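You operate a simulated robot arm through the tools that you are given. There is no shell and no other tool. Be economical: measure what you need, move in short steps, check, and stop when the job is done.

The job below is to be done with a simulated robot arm. You get a single attempt, and the scene is never put back.

Task
Hang the loose ring on its post, put the NUT ring on the parts tray, turn the holder to CLOSE.

It is judged by the outcome, as a careful person would: the job done as asked, and still so three seconds after it is handed in. It fails if anything else is knocked over, pushed out of place, dropped, spilled or broken.

Robot
A 6-joint arm with a two-finger gripper, fixed in place. Base frame: the origin is at the foot of the arm, x ahead of it, y to its left, z up; the work surface is at about z = 0. Units: mm, rad, N and s.
With the tool pointing down near the work surface it reaches from about 240 to 620 mm from the base axis. Its first joint turns from -1.152 to 1.152 rad. Payload 1.37 kg.
The tool frame sits at the grasp point between the pads (the TCP): z along the fingers, y along the line on which they close. The tips reach 22 mm beyond it. The gripper opens to 92 mm. The gripper's body begins 65 mm behind the TCP.
Orientation is that of the tool frame in the base frame, as a unit quaternion [x, y, z, w]. With the fingers straight down and closing along the base's y, the tool's x points along the base's -x, its y along +y and its z along -z.

Tools
- The arm moves only by the tool servo_tool. Its argument "series" is one flat list of numbers, 7 for each row, row after row: the shift along the tool's x, y, z in units of 50 mm (1.0 is 50 mm), then the turn, a rotation vector about the tool's x, y, z in units of 6 degrees (1.0 is 6 degrees), then the finger opening in mm, from 0 to 92. In form: [tx, ty, tz, ax, ay, az, gripper, tx, ty, tz, ax, ay, az, gripper, ...]. A call has 1 to 8 rows; each row shifts and turns the commanded pose from where the row before left it, along the tool's axes as they then stand. A call with a number of a shift or a turn outside -1 to 1 is refused whole. Each row takes 0.2 s and may step no farther than 50 mm and 0.15 rad from the row before; otherwise, or with a gripper value out of range, the whole call is refused. A pose out of reach is approached as far as the arm can. The call stops where the force on the tool passes 50 N (or 10 N more than at its start, if that is more) or the arm is blocked; 0.2 s more then pass. Each finger halts on what it meets, pressing with about 26 N; the grip force reading is that of the motor and also rises with nothing between the fingers. The clock runs only during rows and for 0.2 s after the last one: add rows that do not move to give the fingers time. The reply holds the time, the measured pose of the TCP, the force on the tool along the base axes, the opening and the grip force, in the units named above and with some noise, with the torque about the TCP (base axes, N m) and any sound that the robot's microphone picked up.
- Cameras (640 x 400 px; columns grow to the right, rows downward): "scene" is fixed at [46.2, -427, 578.9]; the picture's right is [0.79, -0.62, 0.00], its down [-0.36, -0.46, -0.81] and it looks along [0.50, 0.64, -0.58] (base axes); focal length 269 px, centre (320, 200). "wrist" rides on the gripper at [71, 19, -102] in the tool frame; the picture's right is [-0.26, 0.97, 0.00], its down [-0.75, -0.20, -0.62] and it looks along [-0.60, -0.16, 0.78] (tool axes); focal length 280 px, centre (320, 200). There is no depth. A picture from a camera that has moved, and an enlarged one, comes with that camera's place and axes in the base frame and with its lens. The place of the scene camera against the robot may be out by one fixed shift of up to 18 mm in any direction.
- snapshot(camera): a new picture of that camera. The clock stands still meanwhile.
- zoom(camera, box): a new picture of the part [left, top, right, bottom] of that camera's present view, enlarged. The clock stands still meanwhile.
- finish_job(): hands the job in; it is judged then, once.

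Work in short steps. Places have to be worked out from the pictures, the camera data and where the tool is seen: move nearer, look again, correct. Check each grasp and each placing, and mend what went wrong. You have 120 turns and 68 pictures in all, those below and enlarged ones among them. Open the gripper and draw the arm clear of the work before you hand the job in, unless the task says otherwise; then end with one line.

The tools are called as name(argument=value, ...) on one line, values as JSON. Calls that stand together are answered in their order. servo_tool: Moves the arm, as the interface text tells. Its arguments: {"type":"object","properties":{"series":{"type":"array","items":{"type":"number"}}},"required":["series"]} The other tools are called the same way: snapshot (camera) takes a picture; zoom (camera, box) takes an enlarged picture of a part of a camera's view; finish_job () hands the job in.

At the start:

```text
time_s: 0.0
position: [401.2, -127.6, 421.8]
orientation: [0.0, 1.0, 0.001, 0.0]
force: [0.7, 0.0, 0.6]
wrist_torque: [0.02, -0.02, 0.0]
width: 91.8
finger_force: 0.1
```

scene: 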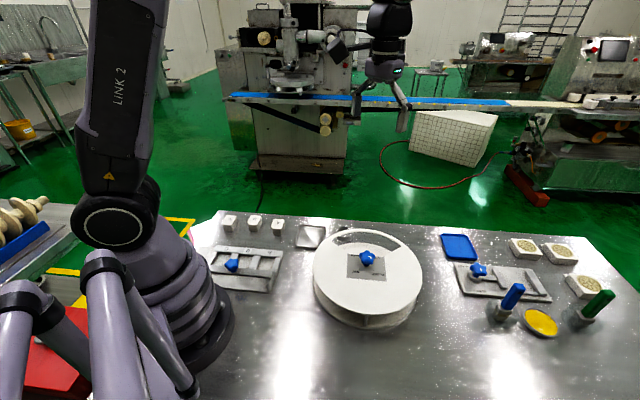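
wrist: 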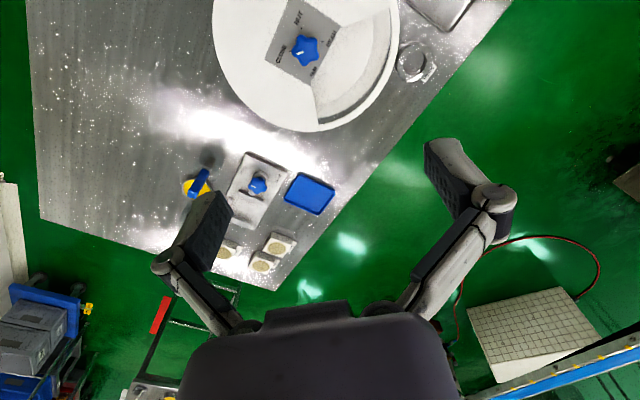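

The pictures show a drum with a blue star knob, two slide fixtures, trays, and posts. I'll enlarge the views to read the labels.

zoom(camera="scene", box=[430, 220, 640, 350])

zoom(camera="scene", box=[190, 200, 430, 350])

zoom(camera="wrist", box=[160, 130, 360, 290])

zoom(camera="wrist", box=[210, 0, 470, 130])

```text
3.05 times, centred on (535, 285) of scene
camera zoom: at [46.2, -427.0, 578.9], right [0.79, -0.62, 0.0], down [-0.36, -0.46, -0.81], along [0.5, 0.64, -0.58], focal length 819 px, centre (-335, -59)
```

zoom: 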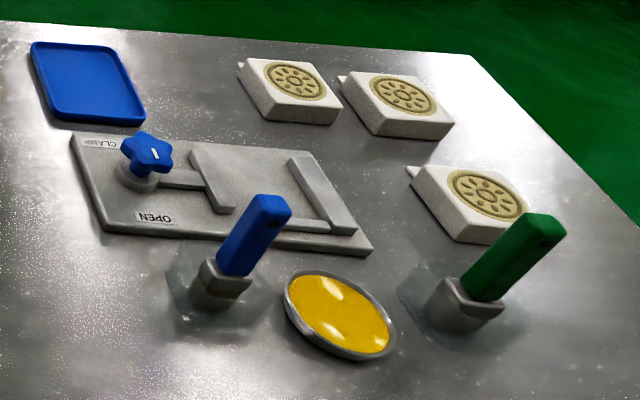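

```text
2.67 times, centred on (310, 275) of scene
camera zoom: at [46.2, -427.0, 578.9], right [0.79, -0.62, 0.0], down [-0.36, -0.46, -0.81], along [0.5, 0.64, -0.58], focal length 716 px, centre (347, 0)
```

zoom: 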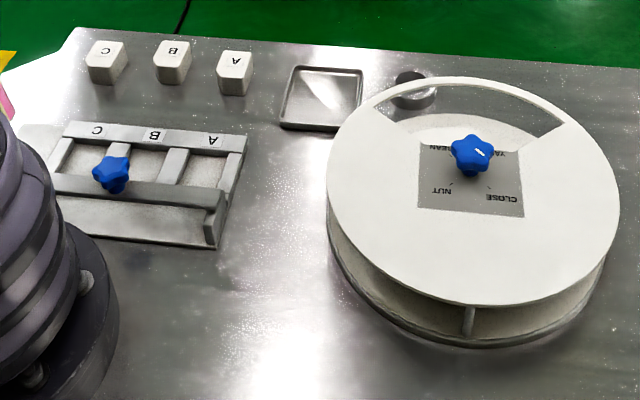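

```text
2.50 times, centred on (260, 210) of wrist
camera zoom: at [331.1, -107.4, 523.0], right [0.26, 0.97, 0.0], down [0.75, -0.2, 0.62], along [0.6, -0.16, -0.78], focal length 701 px, centre (470, 175)
```

zoom: 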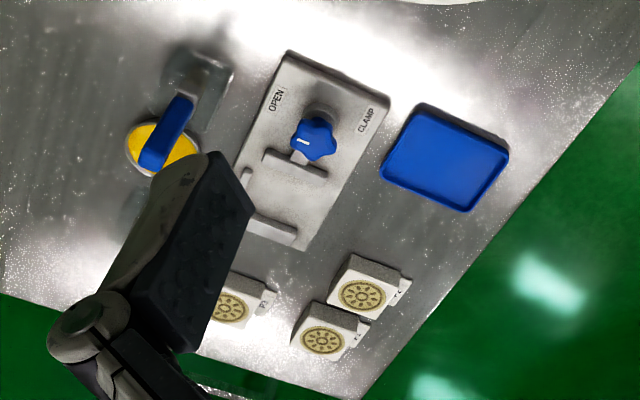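

```text
2.46 times, centred on (340, 65) of wrist
camera zoom: at [331.1, -107.4, 523.0], right [0.26, 0.97, 0.0], down [0.75, -0.2, 0.62], along [0.6, -0.16, -0.78], focal length 690 px, centre (271, 532)
```

zoom: 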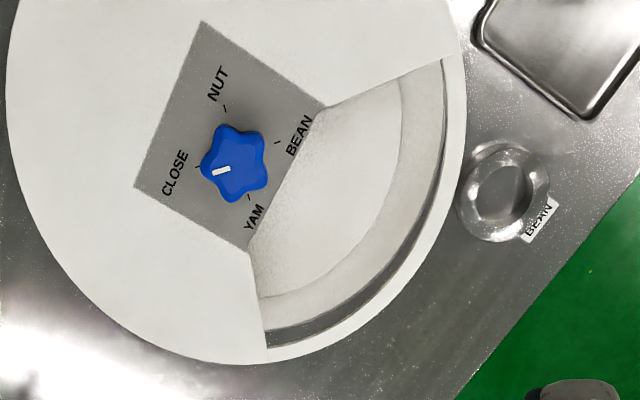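

The drum with NUT/BEAN/YAM/CLOSE is the holder, its knob near (400,-148,~100), and the loose BEAN ring lies near (480,14). A metal tray is at about (415,71). The blue tray at about (710,-232) looks out of reach. I'll move the wrist back for a better view of the drum.

servo_tool(series=[1, 0.8, 0, 0, 0, 0, 92, 1, 0.8, 0, 0, 0, 0, 92, 0.5, 0.6, 0, 0, 0, 0, 92])

snapshot(camera="wrist")

```text
refused: row 1 steps farther than a row can; nothing moved
```

```text
61 pictures are left
camera wrist: at [331.1, -107.4, 523.0], right [0.26, 0.97, 0.0], down [0.75, -0.2, 0.62], along [0.6, -0.16, -0.78], focal length 280 px, centre (320, 200)
```

wrist: 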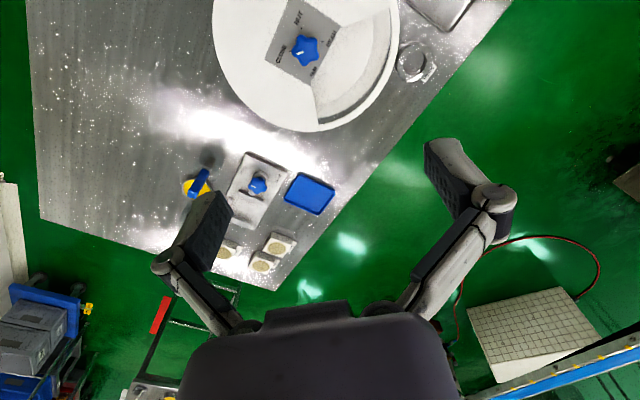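

The row was too long, so I'll use shorter steps.

servo_tool(series=[0.7, 0.6, 0, 0, 0, 0, 92, 0.7, 0.6, 0, 0, 0, 0, 92, 0.7, 0.6, 0, 0, 0, 0, 92])

snapshot(camera="wrist")

```text
time_s: 0.8
position: [295.5, -37.1, 421.6]
orientation: [0.0, 1.0, 0.0, 0.0]
force: [-0.2, -0.1, 0.0]
wrist_torque: [-0.02, -0.01, 0.0]
width: 91.9
finger_force: 0.1
```

```text
60 pictures are left
camera wrist: at [225.6, -17.5, 523.1], right [0.26, 0.97, 0.0], down [0.75, -0.2, 0.63], along [0.6, -0.16, -0.78], focal length 280 px, centre (320, 200)
```

wrist: 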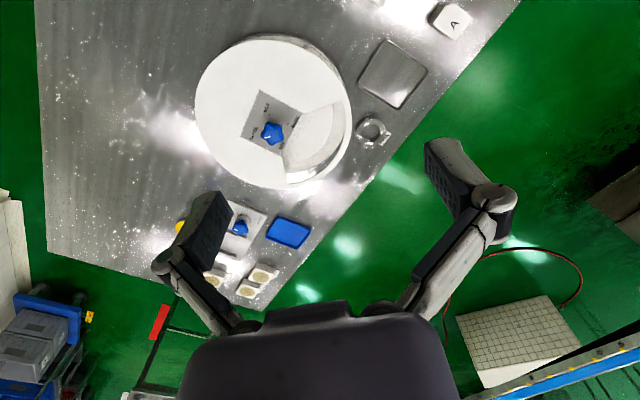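

zoom(camera="wrist", box=[190, 20, 430, 200])

zoom(camera="scene", box=[290, 215, 440, 335])

```text
2.22 times, centred on (310, 110) of wrist
camera zoom: at [225.6, -17.5, 523.1], right [0.26, 0.97, 0.0], down [0.75, -0.2, 0.63], along [0.6, -0.16, -0.78], focal length 623 px, centre (342, 400)
```

zoom: 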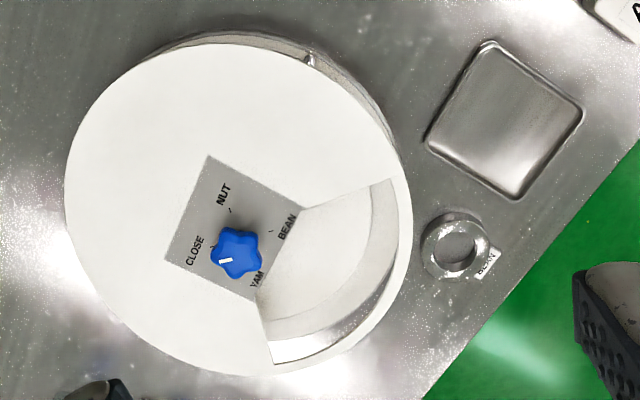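

```text
3.33 times, centred on (365, 275) of scene
camera zoom: at [46.3, -427.0, 578.9], right [0.79, -0.62, 0.0], down [-0.36, -0.46, -0.81], along [0.5, 0.64, -0.58], focal length 896 px, centre (170, -50)
```

zoom: 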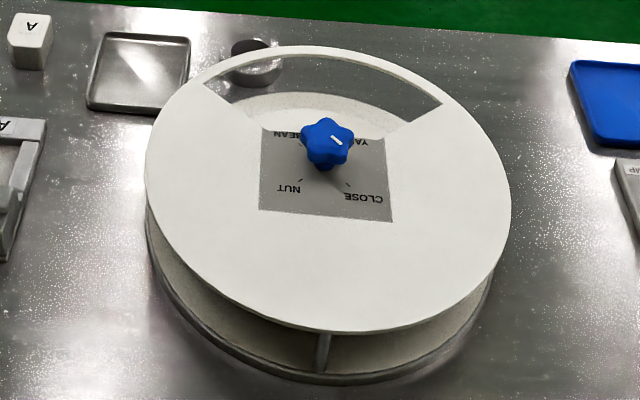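

Triangulating from the two wrist views gives the drum knob at about (406,-149) with its top at z≈82-90, and the lid at z≈62. The ring is at about (480,18,8) and the tray centre at about (389,74). The pointer is at CLOSE. I'll move above the knob and look at the lobes.

servo_tool(series=[-0.275, -0.28, 0.68, 0, 0, 0, 92, -0.275, -0.28, 0.68, 0, 0, 0, 92, -0.275, -0.28, 0.68, 0, 0, 0, 92, -0.275, -0.28, 0.68, 0, 0, 0, 92, -0.275, -0.28, 0.68, 0, 0, 0, 92, -0.275, -0.28, 0.68, 0, 0, 0, 92, -0.275, -0.28, 0.68, 0, 0, 0, 92, -0.275, -0.28, 0.68, 0, 0, 0, 92])

snapshot(camera="wrist")

```text
time_s: 2.6
position: [406.2, -149.1, 149.8]
orientation: [-0.001, 1.0, 0.0, 0.0]
force: [0.1, -0.2, -0.4]
wrist_torque: [0.03, -0.02, 0.04]
width: 91.9
finger_force: 0.0
```

```text
57 pictures are left
camera wrist: at [336.6, -129.7, 251.0], right [0.26, 0.97, 0.0], down [0.75, -0.2, 0.63], along [0.6, -0.16, -0.78], focal length 280 px, centre (320, 200)
```

wrist: 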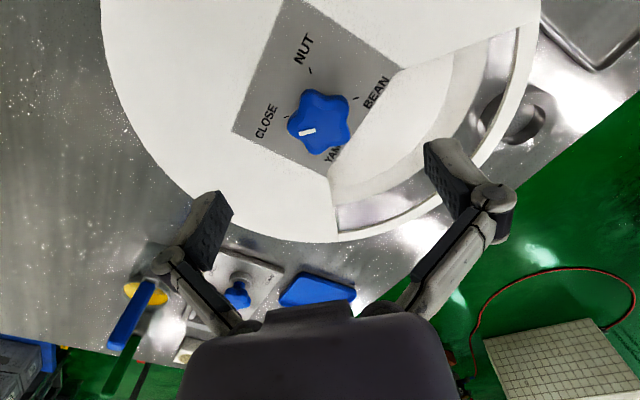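

The knob is at (406,-148), radius ~20, with a lobe pointing at CLOSE (-y). I'll descend so the tips stop just above the lid, watching the force, then close.

servo_tool(series=[0, 0, 0.5, 0, 0, 0, 70, 0, -0.02, 0.45, 0, 0, 0, 60, 0, 0, 0.2, 0, 0, 0, 60])

snapshot(camera="wrist")

zoom(camera="scene", box=[290, 205, 440, 325])

```text
time_s: 3.4
position: [406.6, -149.4, 92.8]
orientation: [0.0, 1.0, 0.0, -0.001]
force: [1.1, -0.4, 0.0]
wrist_torque: [0.0, -0.03, 0.02]
width: 59.8
finger_force: 0.0
```

```text
56 pictures are left
camera wrist: at [337.0, -130.0, 193.6], right [0.26, 0.97, 0.0], down [0.75, -0.2, 0.63], along [0.6, -0.16, -0.78], focal length 280 px, centre (320, 200)
```

wrist: 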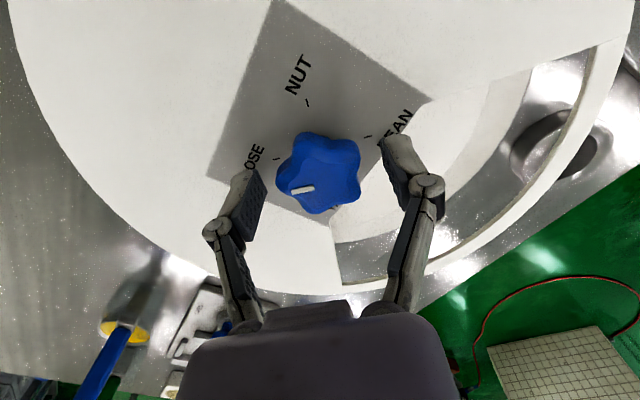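

```text
3.33 times, centred on (365, 265) of scene
camera zoom: at [46.2, -427.0, 578.9], right [0.79, -0.62, 0.0], down [-0.36, -0.46, -0.81], along [0.5, 0.64, -0.58], focal length 896 px, centre (170, -17)
```

zoom: 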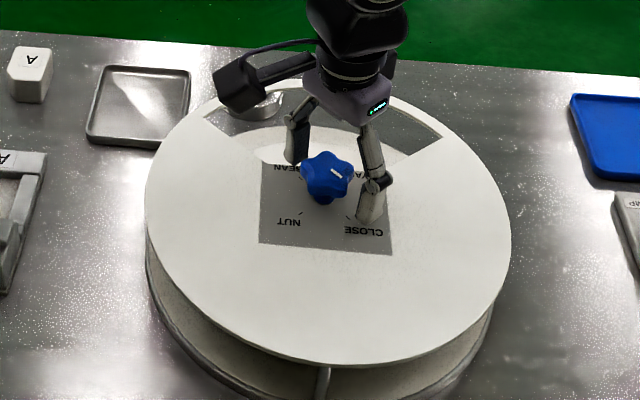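

The fingers straddle the knob, so I'll close with a few still rows.

servo_tool(series=[0, 0, 0, 0, 0, 0, 20, 0, 0, 0, 0, 0, 0, 20, 0, 0, 0, 0, 0, 0, 20])

```text
time_s: 4.2
position: [406.0, -148.2, 92.6]
orientation: [-0.001, 1.0, 0.001, -0.002]
force: [1.8, 25.0, 5.7]
wrist_torque: [0.29, 0.13, -0.1]
width: 36.8
finger_force: 28.3
```

The net side force of +25 N says only the +y finger is bearing, so I'll shift slightly +y to centre on the knob.

servo_tool(series=[0, 0.03, 0, 0, 0, 0, 20, 0, 0.03, 0, 0, 0, 0, 20, 0, 0, 0, 0, 0, 0, 20])

```text
time_s: 5.0
position: [406.4, -149.2, 93.4]
orientation: [0.0, 1.0, -0.001, 0.0]
force: [-2.8, -2.3, 5.6]
wrist_torque: [0.01, 0.18, -0.03]
width: 36.7
finger_force: 28.2
```

Now balanced with 28 N grip on 36.7 mm. I'll try a small turn toward NUT, which is clockwise from above (tool +z).

servo_tool(series=[0, 0, 0, 0, 0, 1, 20, 0, 0, 0, 0, 0, 1, 20, 0, 0, 0, 0, 0, 1, 20])

snapshot(camera="wrist")

```text
time_s: 5.8
position: [408.6, -148.6, 92.2]
orientation: [0.158, 0.987, 0.0, 0.003]
force: [-0.2, -28.5, -1.1]
wrist_torque: [-0.37, -0.13, 0.17]
width: 37.6
finger_force: 12.7
```

```text
54 pictures are left
camera wrist: at [347.1, -107.7, 193.3], right [0.55, 0.84, 0.0], down [0.65, -0.43, 0.63], along [0.53, -0.34, -0.78], focal length 280 px, centre (320, 200)
```

wrist: 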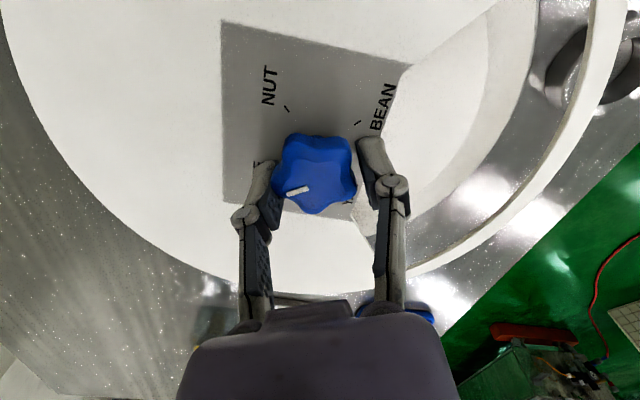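

The knob turned with the gripper; a side load has built up, so I'll ease the centre and continue.

servo_tool(series=[0, -0.03, 0, 0, 0, 0, 20, 0, 0, 0, 0, 0, 1, 20, 0, 0, 0, 0, 0, 1, 20, 0, 0, 0, 0, 0, 1, 20])

```text
time_s: 6.8
position: [404.3, -147.2, 93.2]
orientation: [0.31, 0.951, -0.001, -0.001]
force: [-13.5, -22.6, 6.4]
wrist_torque: [-0.28, 0.28, 0.05]
width: 38.2
finger_force: 13.3
```

zoom(camera="wrist", box=[200, 40, 440, 240])

```text
2.00 times, centred on (320, 140) of wrist
camera zoom: at [360.0, -90.7, 193.6], right [0.78, 0.63, 0.0], down [0.49, -0.61, 0.62], along [0.39, -0.49, -0.78], focal length 561 px, centre (320, 320)
```

zoom: 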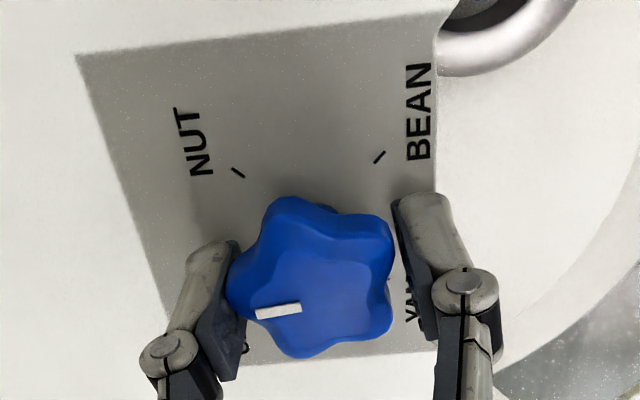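

The knob follows, and a metal ring is coming into the window. I'll keep turning.

servo_tool(series=[0, -0.02, 0, 0, 0, 1, 20, 0, 0, 0, 0, 0, 1, 20, 0, 0, 0, 0, 0, 1, 20, 0, 0, 0, 0, 0, 1, 20])

```text
time_s: 7.8
position: [404.6, -148.3, 91.9]
orientation: [0.501, 0.865, -0.001, -0.003]
force: [-21.0, -13.8, 8.4]
wrist_torque: [-0.12, 0.45, 0.03]
width: 38.1
finger_force: 13.5
```

servo_tool(series=[0, 0, 0, 0, 0, 1, 20, 0, 0, 0, 0, 0, 1, 20, 0, 0, 0, 0, 0, 1, 20, 0, 0, 0, 0, 0, 1, 20, 0, 0, 0, 0, 0, 1, 20])

snapshot(camera="wrist")

zoom(camera="scene", box=[290, 205, 440, 325])

```text
time_s: 9.0
position: [403.0, -148.2, 92.6]
orientation: [0.707, 0.708, -0.001, -0.004]
force: [-25.6, -2.0, 2.1]
wrist_torque: [0.04, 0.33, 0.05]
width: 37.8
finger_force: 13.2
```

```text
52 pictures are left
camera wrist: at [424.3, -77.3, 193.0], right [0.96, -0.26, -0.01], down [-0.2, -0.75, 0.62], along [-0.17, -0.6, -0.78], focal length 280 px, centre (320, 200)
```

wrist: 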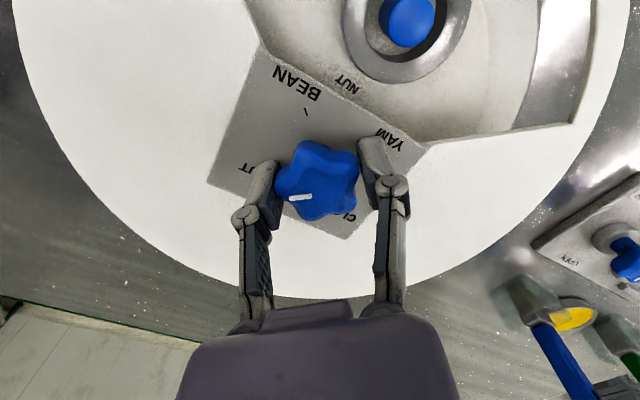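

```text
3.33 times, centred on (365, 265) of scene
camera zoom: at [46.2, -427.0, 578.9], right [0.79, -0.62, 0.0], down [-0.36, -0.46, -0.81], along [0.5, 0.64, -0.58], focal length 896 px, centre (170, -17)
```

zoom: 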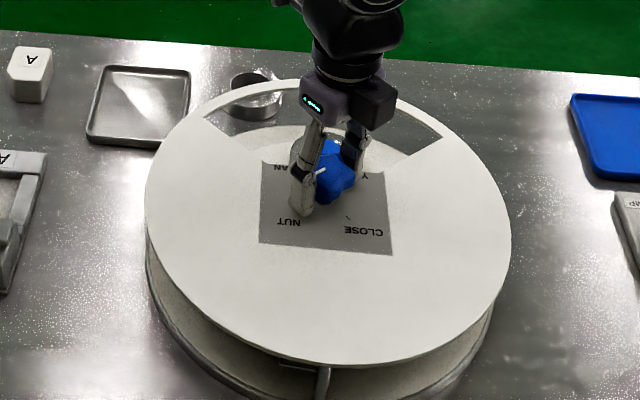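

The NUT station, a ring on a blue post, is now in the window. I'll release, lift and look at it from above.

servo_tool(series=[0, 0, 0, 0, 0, 0, 60, 0, 0, 0, 0, 0, 0, 60, 0, 0, 0, 0, 0, 0, 60, 0, 0, -0.7, 0, 0, 0, 80, 0, 0.3, -0.7, 0, 0, 0, 80, 0, 0.3, -0.7, 0, 0, 0, 80])

snapshot(camera="wrist")

```text
time_s: 10.4
position: [435.4, -148.4, 197.2]
orientation: [0.706, 0.708, 0.0, 0.001]
force: [0.4, -1.1, -0.3]
wrist_torque: [0.01, 0.0, -0.04]
width: 80.3
finger_force: 0.1
```

```text
50 pictures are left
camera wrist: at [455.9, -77.4, 297.3], right [0.97, -0.26, 0.0], down [-0.2, -0.75, 0.63], along [-0.16, -0.6, -0.78], focal length 280 px, centre (320, 200)
```

wrist: 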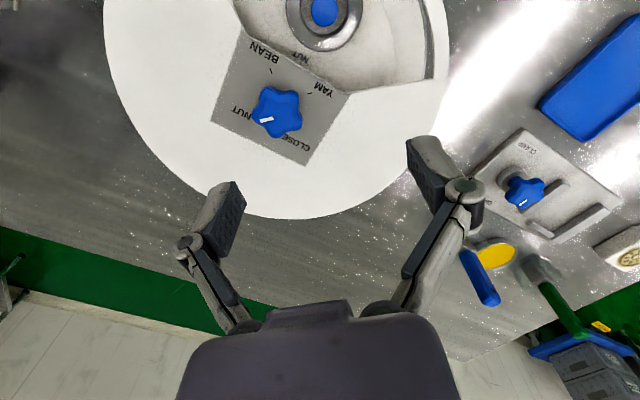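

I'll shift +y to bring the station into the picture's centre.

servo_tool(series=[0.9, 0, 0, 0, 0, 0, 80, 0.9, 0, 0, 0, 0, 0, 80])

snapshot(camera="wrist")

```text
time_s: 11.0
position: [435.8, -60.2, 195.9]
orientation: [0.707, 0.707, -0.001, -0.001]
force: [1.9, -0.1, 0.0]
wrist_torque: [0.02, -0.03, 0.06]
width: 80.0
finger_force: 0.1
```

```text
49 pictures are left
camera wrist: at [456.2, 12.0, 296.6], right [0.97, -0.26, 0.0], down [-0.2, -0.75, 0.63], along [-0.16, -0.6, -0.78], focal length 280 px, centre (320, 200)
```

wrist: 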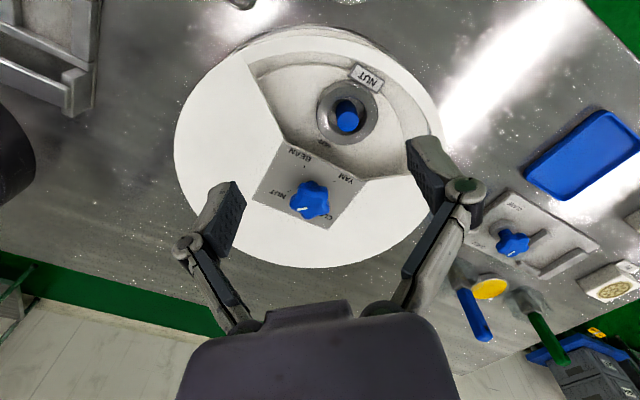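

zoom(camera="wrist", box=[240, 40, 450, 230])

zoom(camera="scene", box=[290, 205, 440, 325])

```text
2.11 times, centred on (345, 135) of wrist
camera zoom: at [456.2, 12.0, 296.6], right [0.97, -0.26, 0.0], down [-0.2, -0.75, 0.63], along [-0.16, -0.6, -0.78], focal length 590 px, centre (267, 337)
```

zoom: 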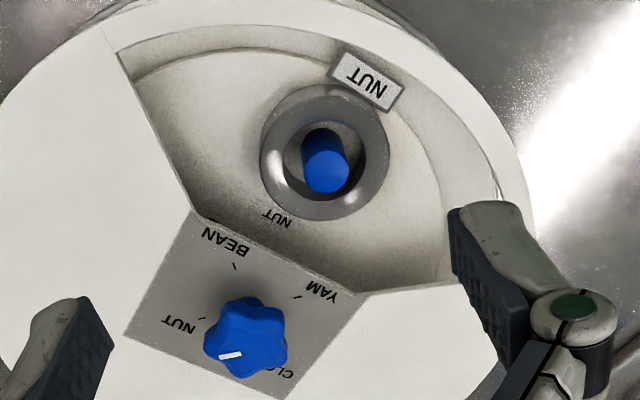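

```text
3.33 times, centred on (365, 265) of scene
camera zoom: at [46.2, -427.0, 578.9], right [0.79, -0.62, 0.0], down [-0.36, -0.46, -0.81], along [0.5, 0.64, -0.58], focal length 896 px, centre (170, -17)
```

zoom: 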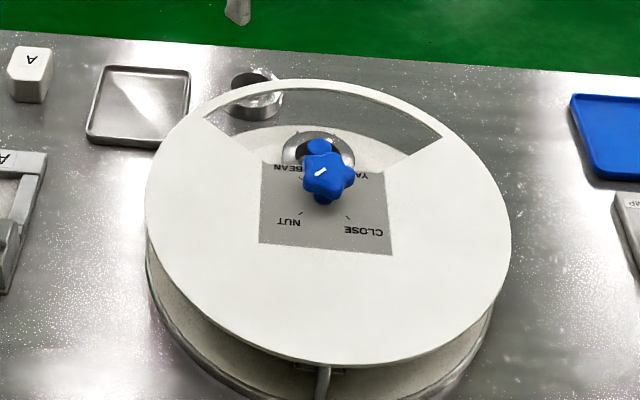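

The ring sits on a vertical post near (455,-95), with its NUT tag pointing outward at 45°. I'll grasp it tangentially. First I move above it, rotating 45° more to line up.

servo_tool(series=[-0.35, 0.19, 0.4, 0, 0, 0, 80, -0.35, 0.19, 0.4, 0, 0, 0.5, 80, 0, 0, 0, 0, 0, 1, 80, 0, 0, 0, 0, 0, 1, 80, 0, 0, 0, 0, 0, 1, 80, 0, 0, 0, 0, 0, 1, 80, 0, 0, 0, 0, 0, 1, 80, 0, 0, 0, 0, 0, 1, 80])

servo_tool(series=[0, 0, 0, 0, 0, 1, 80, 0, 0, 0, 0, 0, 0, 80])

snapshot(camera="wrist")

```text
time_s: 12.8
position: [454.6, -93.9, 157.0]
orientation: [0.903, 0.429, -0.001, 0.0]
force: [-0.5, -0.4, -0.2]
wrist_torque: [0.03, -0.01, 0.04]
width: 79.9
finger_force: 0.0
```

```text
time_s: 13.4
position: [454.3, -94.6, 158.2]
orientation: [0.924, 0.383, 0.0, 0.0]
force: [0.3, -0.9, -0.5]
wrist_torque: [0.02, -0.03, -0.01]
width: 80.3
finger_force: 0.0
```

```text
46 pictures are left
camera wrist: at [519.1, -57.5, 258.2], right [0.5, -0.87, 0.0], down [-0.68, -0.39, 0.63], along [-0.54, -0.31, -0.78], focal length 280 px, centre (320, 200)
```

wrist: 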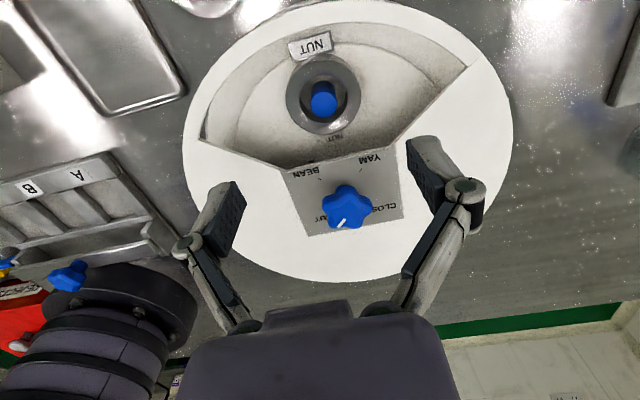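

The post is at about (455.5,-97), and the fingers line up with free space on both sides of the ring. I'll descend part way and look.

servo_tool(series=[-0.02, 0.05, 0.65, 0, 0, 0, 80, 0, 0, 0.65, 0, 0, 0, 80, 0, 0, 0.5, 0, 0, 0, 80])

snapshot(camera="wrist")

zoom(camera="scene", box=[290, 205, 440, 325])

```text
time_s: 14.2
position: [455.3, -97.7, 66.2]
orientation: [0.924, 0.383, -0.001, 0.0]
force: [0.3, 0.2, 0.2]
wrist_torque: [-0.01, -0.02, 0.01]
width: 80.1
finger_force: 0.1
```

```text
45 pictures are left
camera wrist: at [520.4, -60.1, 168.3], right [0.5, -0.87, 0.0], down [-0.68, -0.39, 0.62], along [-0.54, -0.31, -0.78], focal length 280 px, centre (320, 200)
```

wrist: 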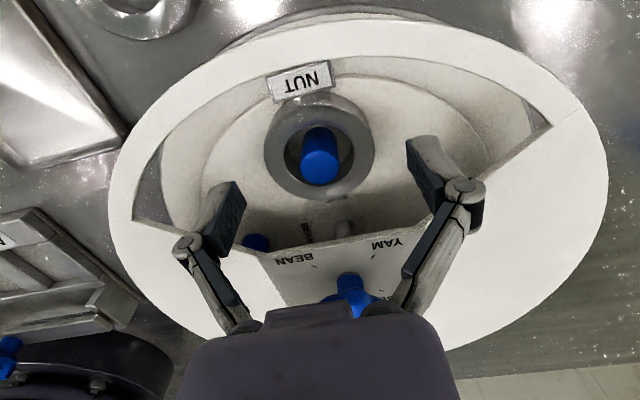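

```text
3.33 times, centred on (365, 265) of scene
camera zoom: at [46.2, -427.0, 578.9], right [0.79, -0.62, 0.0], down [-0.36, -0.46, -0.81], along [0.5, 0.64, -0.58], focal length 896 px, centre (170, -17)
```

zoom: 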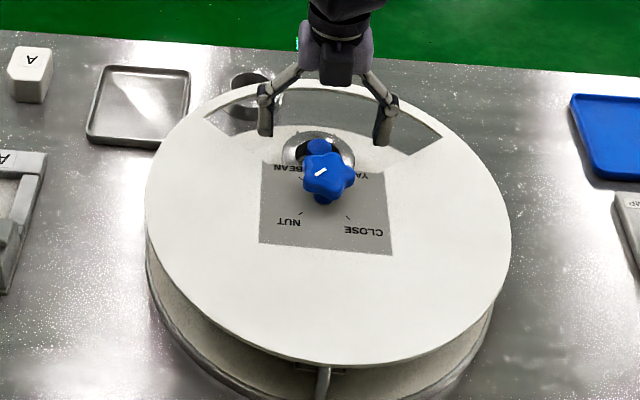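

The ring is centred between the fingers; the turntable is at z≈17 and the ring top maybe ~35. I'll descend to TCP z≈46 and close gently.

servo_tool(series=[0, 0, 0.2, 0, 0, 0, 80, 0, 0, 0.2, 0, 0, 0, 80, 0, 0, 0, 0, 0, 0, 50, 0, 0, 0, 0, 0, 0, 50, 0, 0, 0, 0, 0, 0, 50])

snapshot(camera="wrist")

```text
time_s: 15.4
position: [456.4, -96.7, 45.9]
orientation: [0.924, 0.383, 0.0, 0.0]
force: [0.3, 0.1, -0.1]
wrist_torque: [-0.01, -0.06, 0.04]
width: 56.6
finger_force: 26.2
```

```text
43 pictures are left
camera wrist: at [519.7, -59.8, 148.0], right [0.5, -0.87, 0.0], down [-0.68, -0.39, 0.63], along [-0.54, -0.31, -0.78], focal length 280 px, centre (320, 200)
```

wrist: 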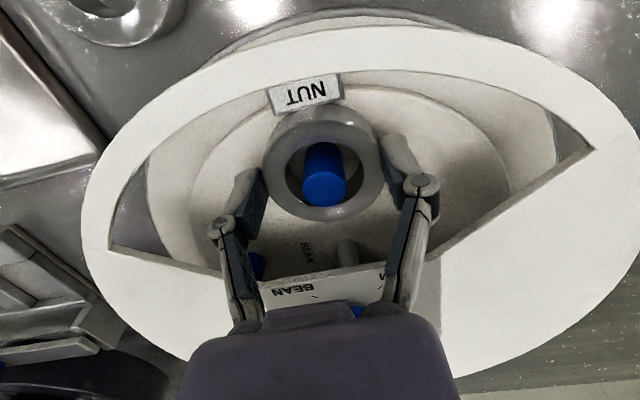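

Ring gripped at 56.6 mm and balanced. I'll lift it straight up.

servo_tool(series=[0, 0, -0.3, 0, 0, 0, 50, 0, 0, -0.4, 0, 0, 0, 50, 0, 0, -0.5, 0, 0, 0, 50, 0, 0, -0.6, 0, 0, 0, 50, 0, 0, -0.6, 0, 0, 0, 50])

snapshot(camera="wrist")

```text
time_s: 16.6
position: [454.9, -97.4, 168.8]
orientation: [0.924, 0.383, 0.0, 0.0]
force: [0.2, -0.4, -1.9]
wrist_torque: [0.04, -0.01, -0.01]
width: 56.7
finger_force: 25.7
```

```text
42 pictures are left
camera wrist: at [520.1, -59.6, 268.9], right [0.5, -0.87, 0.0], down [-0.68, -0.39, 0.63], along [-0.54, -0.31, -0.78], focal length 280 px, centre (320, 200)
```

wrist: 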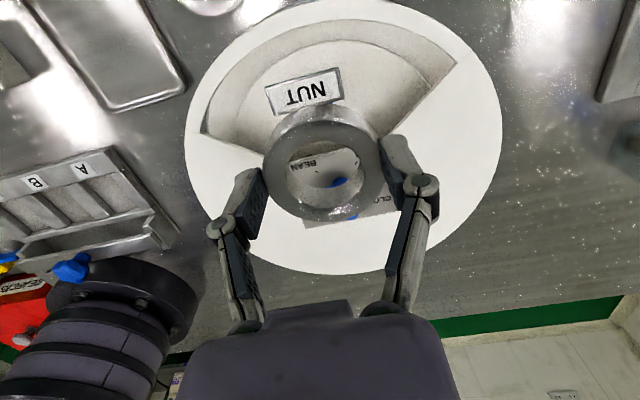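

The NUT ring is in hand. I'll carry it over the metal tray near (389,74) and look.

servo_tool(series=[0.3, -0.67, 0, 0, 0, 0, 50, 0.3, -0.67, 0, 0, 0, 0, 50, 0.3, -0.67, 0, 0, 0, 0, 50, 0.3, -0.67, 0, 0, 0, 0, 50, 0.29, -0.67, 0, 0, 0, 0, 50, 0, 0, 0, 0, 0, 0, 50])

snapshot(camera="wrist")

snapshot(camera="scene")

```text
time_s: 18.0
position: [390.7, 74.8, 167.6]
orientation: [0.924, 0.383, 0.0, 0.0]
force: [0.1, -0.2, -1.8]
wrist_torque: [0.0, -0.02, 0.02]
width: 56.4
finger_force: 26.0
```

```text
41 pictures are left
camera wrist: at [454.3, 111.9, 269.0], right [0.5, -0.87, 0.0], down [-0.68, -0.39, 0.62], along [-0.54, -0.31, -0.78], focal length 280 px, centre (320, 200)
```

wrist: 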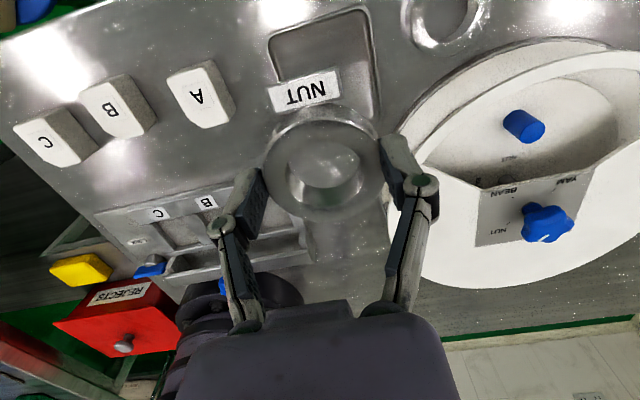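

```text
40 pictures are left
```

scene: 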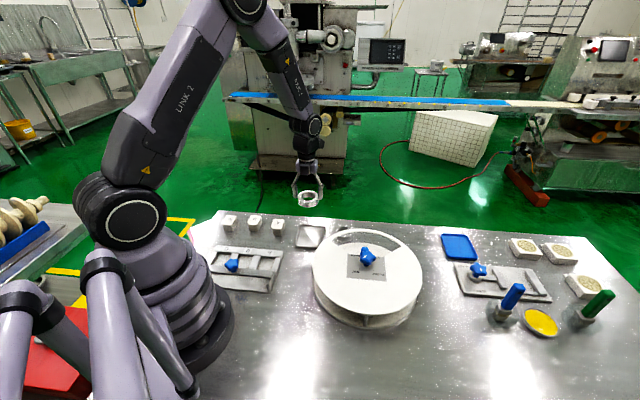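

The tray is a ~82 mm square turned 45°, with its centre around (393,72). I'll rotate back 45° so the fingers and tag point into its corners, and move to about (393,64).

servo_tool(series=[0, 0, 0, 0, 0, -1, 50, 0, 0, 0, 0, 0, -1, 50, 0, 0, 0, 0, 0, -1, 50, 0, 0, 0, 0, 0, -1, 50, 0, 0, 0, 0, 0, -1, 50, 0, 0, 0, 0, 0, -1, 50, 0, 0, 0, 0, 0, -1, 50, 0, 0, 0, 0, 0, -0.5, 50])

servo_tool(series=[-0.22, 0.04, 0.8, 0, 0, 0, 50, 0, 0, 0.5, 0, 0, 0, 50])

snapshot(camera="wrist")

zoom(camera="scene", box=[260, 190, 370, 270])

```text
time_s: 19.8
position: [389.6, 73.9, 167.4]
orientation: [0.706, 0.708, 0.0, 0.0]
force: [-0.6, -0.1, -2.3]
wrist_torque: [0.0, 0.03, 0.0]
width: 56.6
finger_force: 26.0
```

```text
time_s: 20.4
position: [392.1, 63.5, 102.6]
orientation: [0.706, 0.708, 0.0, 0.0]
force: [0.1, 0.0, -1.9]
wrist_torque: [0.01, -0.01, -0.02]
width: 56.4
finger_force: 25.9
```

```text
39 pictures are left
camera wrist: at [411.5, 135.3, 203.5], right [0.97, -0.26, 0.0], down [-0.2, -0.75, 0.63], along [-0.16, -0.6, -0.78], focal length 280 px, centre (320, 200)
```

wrist: 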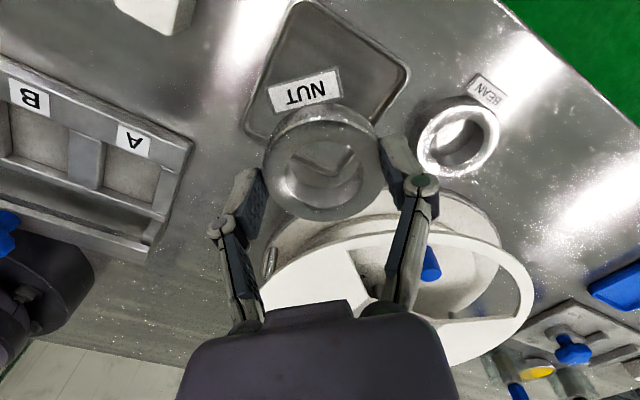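

```text
5.00 times, centred on (315, 230) of scene
camera zoom: at [46.2, -427.0, 578.9], right [0.79, -0.62, 0.0], down [-0.36, -0.46, -0.81], along [0.5, 0.64, -0.58], focal length 1343 px, centre (345, 50)
```

zoom: 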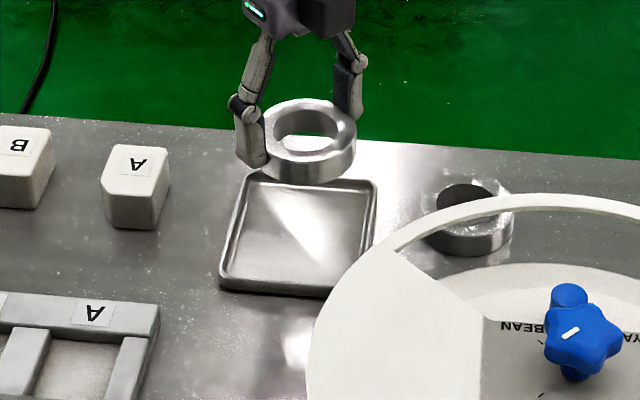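

The tray corners put its centre at about (394,67). I'll shift slightly and lower to just above it.

servo_tool(series=[-0.09, 0.03, 0.4, 0, 0, 0, 50, 0, 0, 0.4, 0, 0, 0, 50, 0, 0, 0.4, 0, 0, 0, 50])

zoom(camera="scene", box=[260, 190, 370, 270])

snapshot(camera="wrist")

```text
time_s: 21.2
position: [392.6, 58.0, 42.8]
orientation: [0.707, 0.707, 0.0, 0.0]
force: [0.2, -0.3, -1.2]
wrist_torque: [-0.01, 0.01, 0.02]
width: 56.4
finger_force: 26.6
```

```text
5.00 times, centred on (315, 230) of scene
camera zoom: at [46.2, -427.0, 578.9], right [0.79, -0.62, 0.0], down [-0.36, -0.46, -0.81], along [0.5, 0.64, -0.58], focal length 1343 px, centre (345, 50)
```

zoom: 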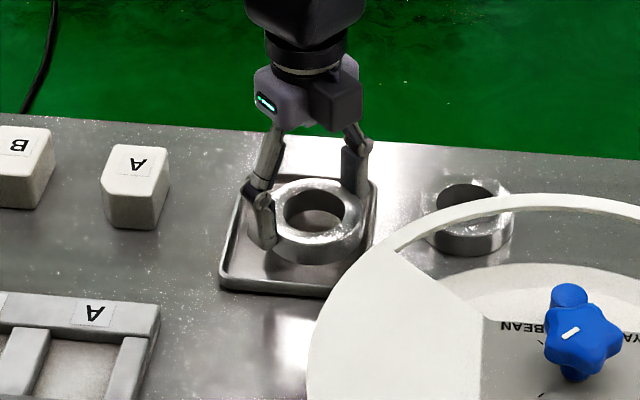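

```text
36 pictures are left
camera wrist: at [413.1, 130.4, 143.0], right [0.97, -0.26, 0.0], down [-0.2, -0.75, 0.63], along [-0.16, -0.6, -0.78], focal length 280 px, centre (320, 200)
```

wrist: 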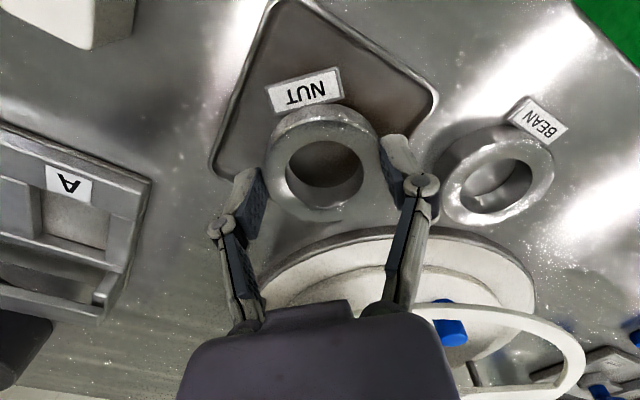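

The ring is centred over the tray, so I'll lower it in small steps until contact.

servo_tool(series=[0.02, 0, 0.1, 0, 0, 0, 50, 0, 0, 0.06, 0, 0, 0, 50, 0, 0, 0.04, 0, 0, 0, 50])

```text
time_s: 22.0
position: [393.1, 60.7, 32.5]
orientation: [0.707, 0.707, 0.0, 0.0]
force: [0.1, 0.1, -0.6]
wrist_torque: [0.02, 0.01, -0.02]
width: 56.5
finger_force: 26.2
```

servo_tool(series=[0, 0, 0.04, 0, 0, 0, 50, 0, 0, 0.03, 0, 0, 0, 50])

zoom(camera="scene", box=[280, 210, 350, 260])

```text
time_s: 22.6
position: [393.6, 60.1, 29.4]
orientation: [0.707, 0.707, 0.001, 0.0]
force: [-3.2, 0.2, 18.4]
wrist_torque: [-0.02, 0.08, -0.09]
width: 57.3
finger_force: 26.2
```

```text
8.00 times, centred on (315, 235) of scene
camera zoom: at [46.2, -427.0, 578.9], right [0.79, -0.62, 0.0], down [-0.36, -0.46, -0.81], along [0.5, 0.64, -0.58], focal length 2150 px, centre (360, -80)
```

zoom: 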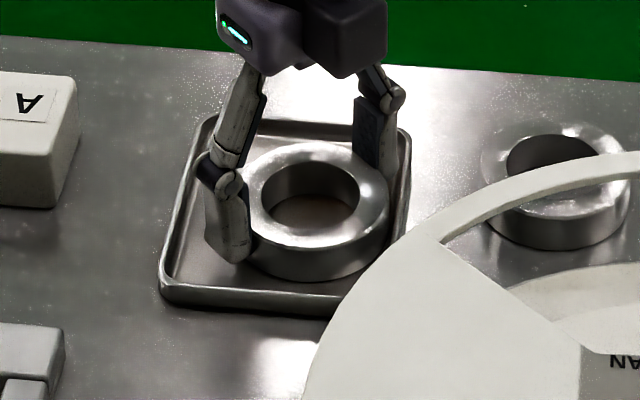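

Contact (18 N) with the ring on the tray floor. I'll release, lift and check.

servo_tool(series=[0, 0, -0.02, 0, 0, 0, 66, 0, 0, 0, 0, 0, 0, 70, 0, 0, 0, 0, 0, 0, 70, 0, 0, -0.4, 0, 0, 0, 70, 0, 0, -0.8, 0, 0, 0, 80, 0, 0, -0.8, 0, 0, 0, 80])

snapshot(camera="wrist")

```text
time_s: 24.0
position: [393.2, 60.1, 130.7]
orientation: [0.707, 0.707, 0.001, 0.001]
force: [0.5, 0.5, 0.3]
wrist_torque: [-0.01, 0.02, -0.03]
width: 79.7
finger_force: 0.1
```

```text
34 pictures are left
camera wrist: at [413.4, 131.1, 231.6], right [0.97, -0.26, 0.0], down [-0.2, -0.75, 0.63], along [-0.16, -0.6, -0.78], focal length 280 px, centre (320, 200)
```

wrist: 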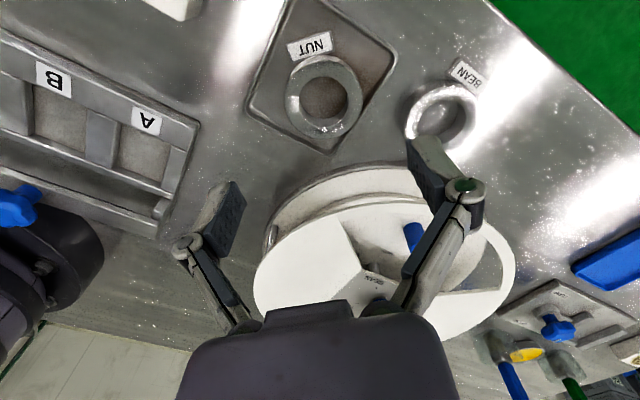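

The NUT ring is on the tray with its tag inside. Next I go back to the knob, rotating the gripper back 72° (a star-symmetric angle) so the next 90° turn stays in the wrist's range.

servo_tool(series=[-0.7, 0.05, -0.4, 0, 0, 0, 70, -0.7, 0.05, 0, 0, 0, -1, 70, 0, 0, 0, 0, 0, -1, 70, 0, 0, 0, 0, 0, -1, 70, 0, 0, 0, 0, 0, -1, 70, 0, 0, 0, 0, 0, -1, 70, 0, 0, 0, 0, 0, -1, 70, 0, 0, 0, 0, 0, -1, 70])

servo_tool(series=[0, 0, 0, 0, 0, -1, 70, 0, 0, 0, 0, 0, -1, 70, 0, 0, 0, 0, 0, -1, 70, 0, 0, 0, 0, 0, -1, 70, 0, 0, 0, 0, 0, -1, 70])

```text
time_s: 25.8
position: [398.2, -9.8, 149.3]
orientation: [0.405, 0.914, 0.0, -0.001]
force: [0.2, 0.0, 0.0]
wrist_torque: [-0.03, 0.01, -0.01]
width: 69.9
finger_force: 0.0
```

```text
time_s: 27.0
position: [399.4, -9.6, 150.0]
orientation: [0.155, 0.988, 0.0, 0.001]
force: [-0.6, 0.3, -0.2]
wrist_torque: [0.01, -0.01, 0.0]
width: 69.9
finger_force: 0.0
```

servo_tool(series=[-0.247, -0.65, 0, 0, 0, 0, 70, -0.247, -0.65, 0, 0, 0, 0, 70, -0.247, -0.65, 0, 0, 0, 0, 70, -0.247, -0.65, 0, 0, 0, 0, 65, 0, 0, 0.4, 0, 0, 0, 60])

snapshot(camera="wrist")

```text
time_s: 28.2
position: [404.5, -148.9, 130.6]
orientation: [0.156, 0.988, 0.0, 0.0]
force: [0.0, -0.1, 0.2]
wrist_torque: [0.01, -0.02, -0.02]
width: 59.7
finger_force: 0.1
```

```text
33 pictures are left
camera wrist: at [343.8, -108.4, 231.2], right [0.55, 0.84, 0.0], down [0.65, -0.43, 0.62], along [0.52, -0.34, -0.78], focal length 280 px, centre (320, 200)
```

wrist: 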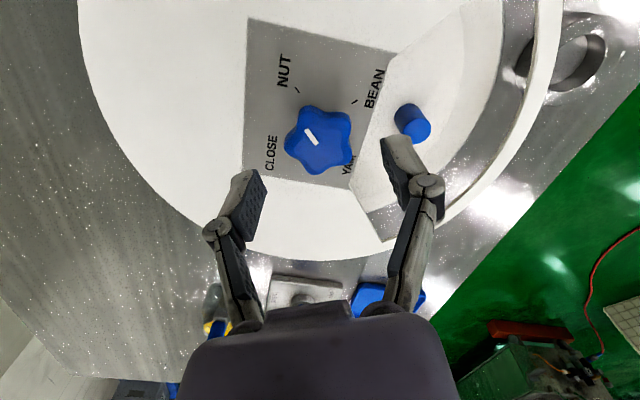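

The star is aligned (lobe left, valley right). I'll descend and close.

servo_tool(series=[0, 0, 0.4, 0, 0, 0, 60, 0, 0, 0.36, 0, 0, 0, 60, 0, 0, 0, 0, 0, 0, 20, 0, 0, 0, 0, 0, 0, 20, 0, 0, 0, 0, 0, 0, 20, 0, 0, 0, 0, 0, 0, 20])

```text
time_s: 29.6
position: [404.4, -149.3, 92.5]
orientation: [0.155, 0.988, 0.0, 0.0]
force: [4.8, 4.1, -4.0]
wrist_torque: [0.03, -0.06, -0.04]
width: 36.6
finger_force: 27.7
```

Good, balanced grip. I'll turn toward BEAN (clockwise 90°).

servo_tool(series=[0, 0, 0, 0, 0, 1, 20, 0, 0, 0, 0, 0, 1, 20, 0, 0, 0, 0, 0, 1, 20, 0, 0, 0, 0, 0, 1, 20])

```text
time_s: 30.6
position: [403.8, -149.8, 92.6]
orientation: [0.36, 0.933, 0.0, 0.0]
force: [-0.9, -10.1, 1.5]
wrist_torque: [-0.26, -0.18, 0.01]
width: 36.7
finger_force: 28.4
```

servo_tool(series=[0, 0, 0, 0, 0, 1, 20, 0, 0, 0, 0, 0, 1, 20, 0, 0, 0, 0, 0, 1, 20, 0, 0, 0, 0, 0, 1, 20, 0, 0, 0, 0, 0, 1, 20, 0, 0, 0, 0, 0, 1, 20])

servo_tool(series=[0, 0, 0, 0, 0, 1, 20, 0, 0, 0, 0, 0, 1, 20, 0, 0, 0, 0, 0, 1, 20, 0, 0, 0, 0, 0, 1, 20, 0, 0, 0, 0, 0, 1, 20])

snapshot(camera="wrist")

```text
time_s: 32.0
position: [403.7, -148.5, 91.4]
orientation: [0.629, 0.777, 0.0, -0.002]
force: [-21.9, -22.2, 7.9]
wrist_torque: [-0.28, 0.16, 0.02]
width: 36.5
finger_force: 27.5
```

```text
time_s: 33.2
position: [402.7, -147.3, 91.0]
orientation: [0.809, 0.588, -0.002, -0.003]
force: [-22.8, 2.1, 0.5]
wrist_torque: [0.33, 0.12, -0.04]
width: 35.5
finger_force: 27.8
```

```text
32 pictures are left
camera wrist: at [445.2, -85.7, 192.3], right [0.84, -0.55, -0.01], down [-0.42, -0.65, 0.63], along [-0.35, -0.52, -0.78], focal length 280 px, centre (320, 200)
```

wrist: 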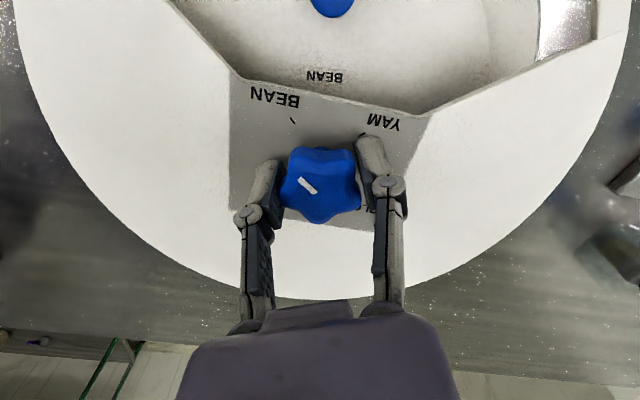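

The BEAN station with its empty post is in the window. I'll release, lift and measure the pointer angle and post.

servo_tool(series=[0, 0, 0, 0, 0, 0, 60, 0, 0, 0, 0, 0, 0, 60, 0, 0, 0, 0, 0, 0, 60, 0, 0, -0.9, 0, 0, 0, 80, 0.6, 0, -0.7, 0, 0, 0, 80, 0.8, 0.25, 0, 0, 0, 0.5, 80, 0, 0, 0, 0, 0, 1, 80, 0, 0, 0, 0, 0, 1, 80])

servo_tool(series=[0, 0, 0, 0, 0, 1, 80, 0, 0, 0, 0, 0, 1, 80])

snapshot(camera="wrist")

```text
time_s: 35.0
position: [438.9, -86.6, 172.0]
orientation: [0.879, 0.477, -0.001, 0.0]
force: [-0.6, -1.3, 0.0]
wrist_torque: [-0.01, 0.0, -0.03]
width: 80.0
finger_force: 0.0
```

```text
time_s: 35.6
position: [438.8, -86.2, 172.5]
orientation: [0.924, 0.383, 0.001, 0.0]
force: [-0.1, 0.6, -0.3]
wrist_torque: [0.0, 0.01, 0.02]
width: 79.9
finger_force: 0.1
```

```text
31 pictures are left
camera wrist: at [502.6, -49.2, 273.0], right [0.5, -0.87, 0.0], down [-0.68, -0.39, 0.63], along [-0.54, -0.31, -0.78], focal length 280 px, centre (320, 200)
```

wrist: 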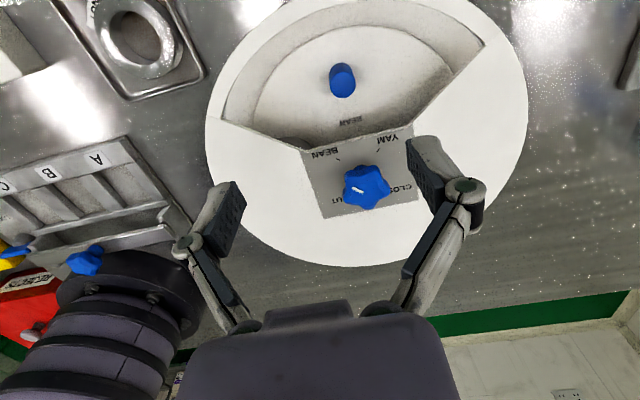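

zoom(camera="wrist", box=[270, 40, 450, 220])

```text
2.22 times, centred on (360, 130) of wrist
camera zoom: at [502.6, -49.2, 273.0], right [0.5, -0.87, 0.0], down [-0.68, -0.39, 0.63], along [-0.54, -0.31, -0.78], focal length 623 px, centre (231, 356)
```

zoom: 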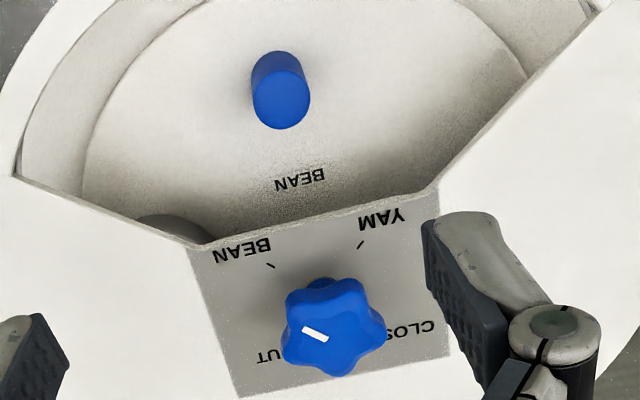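

The pointer is exactly at BEAN and the empty post is at about (457,-96). Next I go above the loose BEAN ring near (481,20) and look.

servo_tool(series=[0.525, -0.228, 0, 0, 0, 0, 80, 0.525, -0.228, 0, 0, 0, 0, 80, 0.525, -0.228, 0.4, 0, 0, 0, 70, 0.525, -0.228, 0.44, 0, 0, 0, 68])

snapshot(camera="wrist")

```text
time_s: 36.6
position: [480.7, 23.0, 130.5]
orientation: [0.924, 0.384, 0.0, 0.0]
force: [-0.4, -0.3, -0.3]
wrist_torque: [0.02, 0.02, 0.02]
width: 68.0
finger_force: 0.1
```

```text
29 pictures are left
camera wrist: at [544.8, 58.9, 231.0], right [0.5, -0.87, 0.0], down [-0.68, -0.39, 0.62], along [-0.54, -0.31, -0.78], focal length 280 px, centre (320, 200)
```

wrist: 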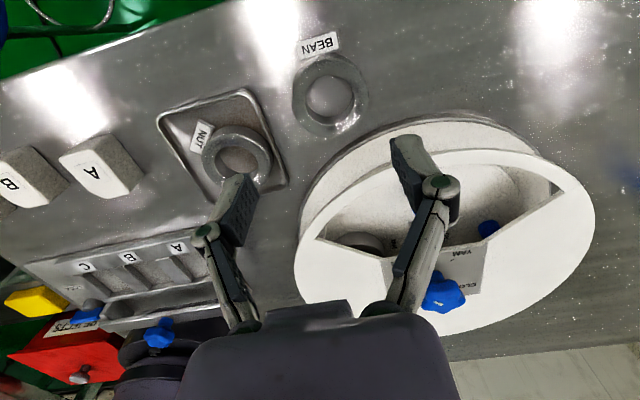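

The ring is at about (486.5,16.5) with its tag at 45°, already aligned. I'll shift and go part way down to recheck.

servo_tool(series=[0.04, 0.15, 0, 0, 0, 0, 68, 0, 0, 0.7, 0, 0, 0, 68, 0, 0, 0.6, 0, 0, 0, 68])

snapshot(camera="wrist")

```text
time_s: 37.4
position: [486.9, 17.2, 65.0]
orientation: [0.924, 0.383, 0.0, 0.0]
force: [-0.8, -0.2, 0.3]
wrist_torque: [0.01, -0.01, -0.03]
width: 68.0
finger_force: 0.0
```

```text
28 pictures are left
camera wrist: at [551.4, 54.3, 166.0], right [0.5, -0.87, 0.0], down [-0.68, -0.39, 0.62], along [-0.54, -0.31, -0.78], focal length 280 px, centre (320, 200)
```

wrist: 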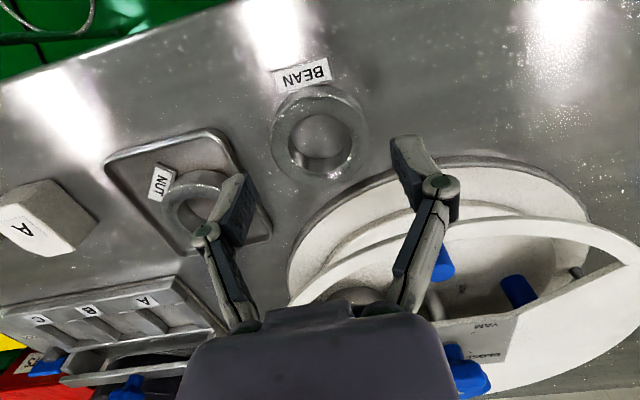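

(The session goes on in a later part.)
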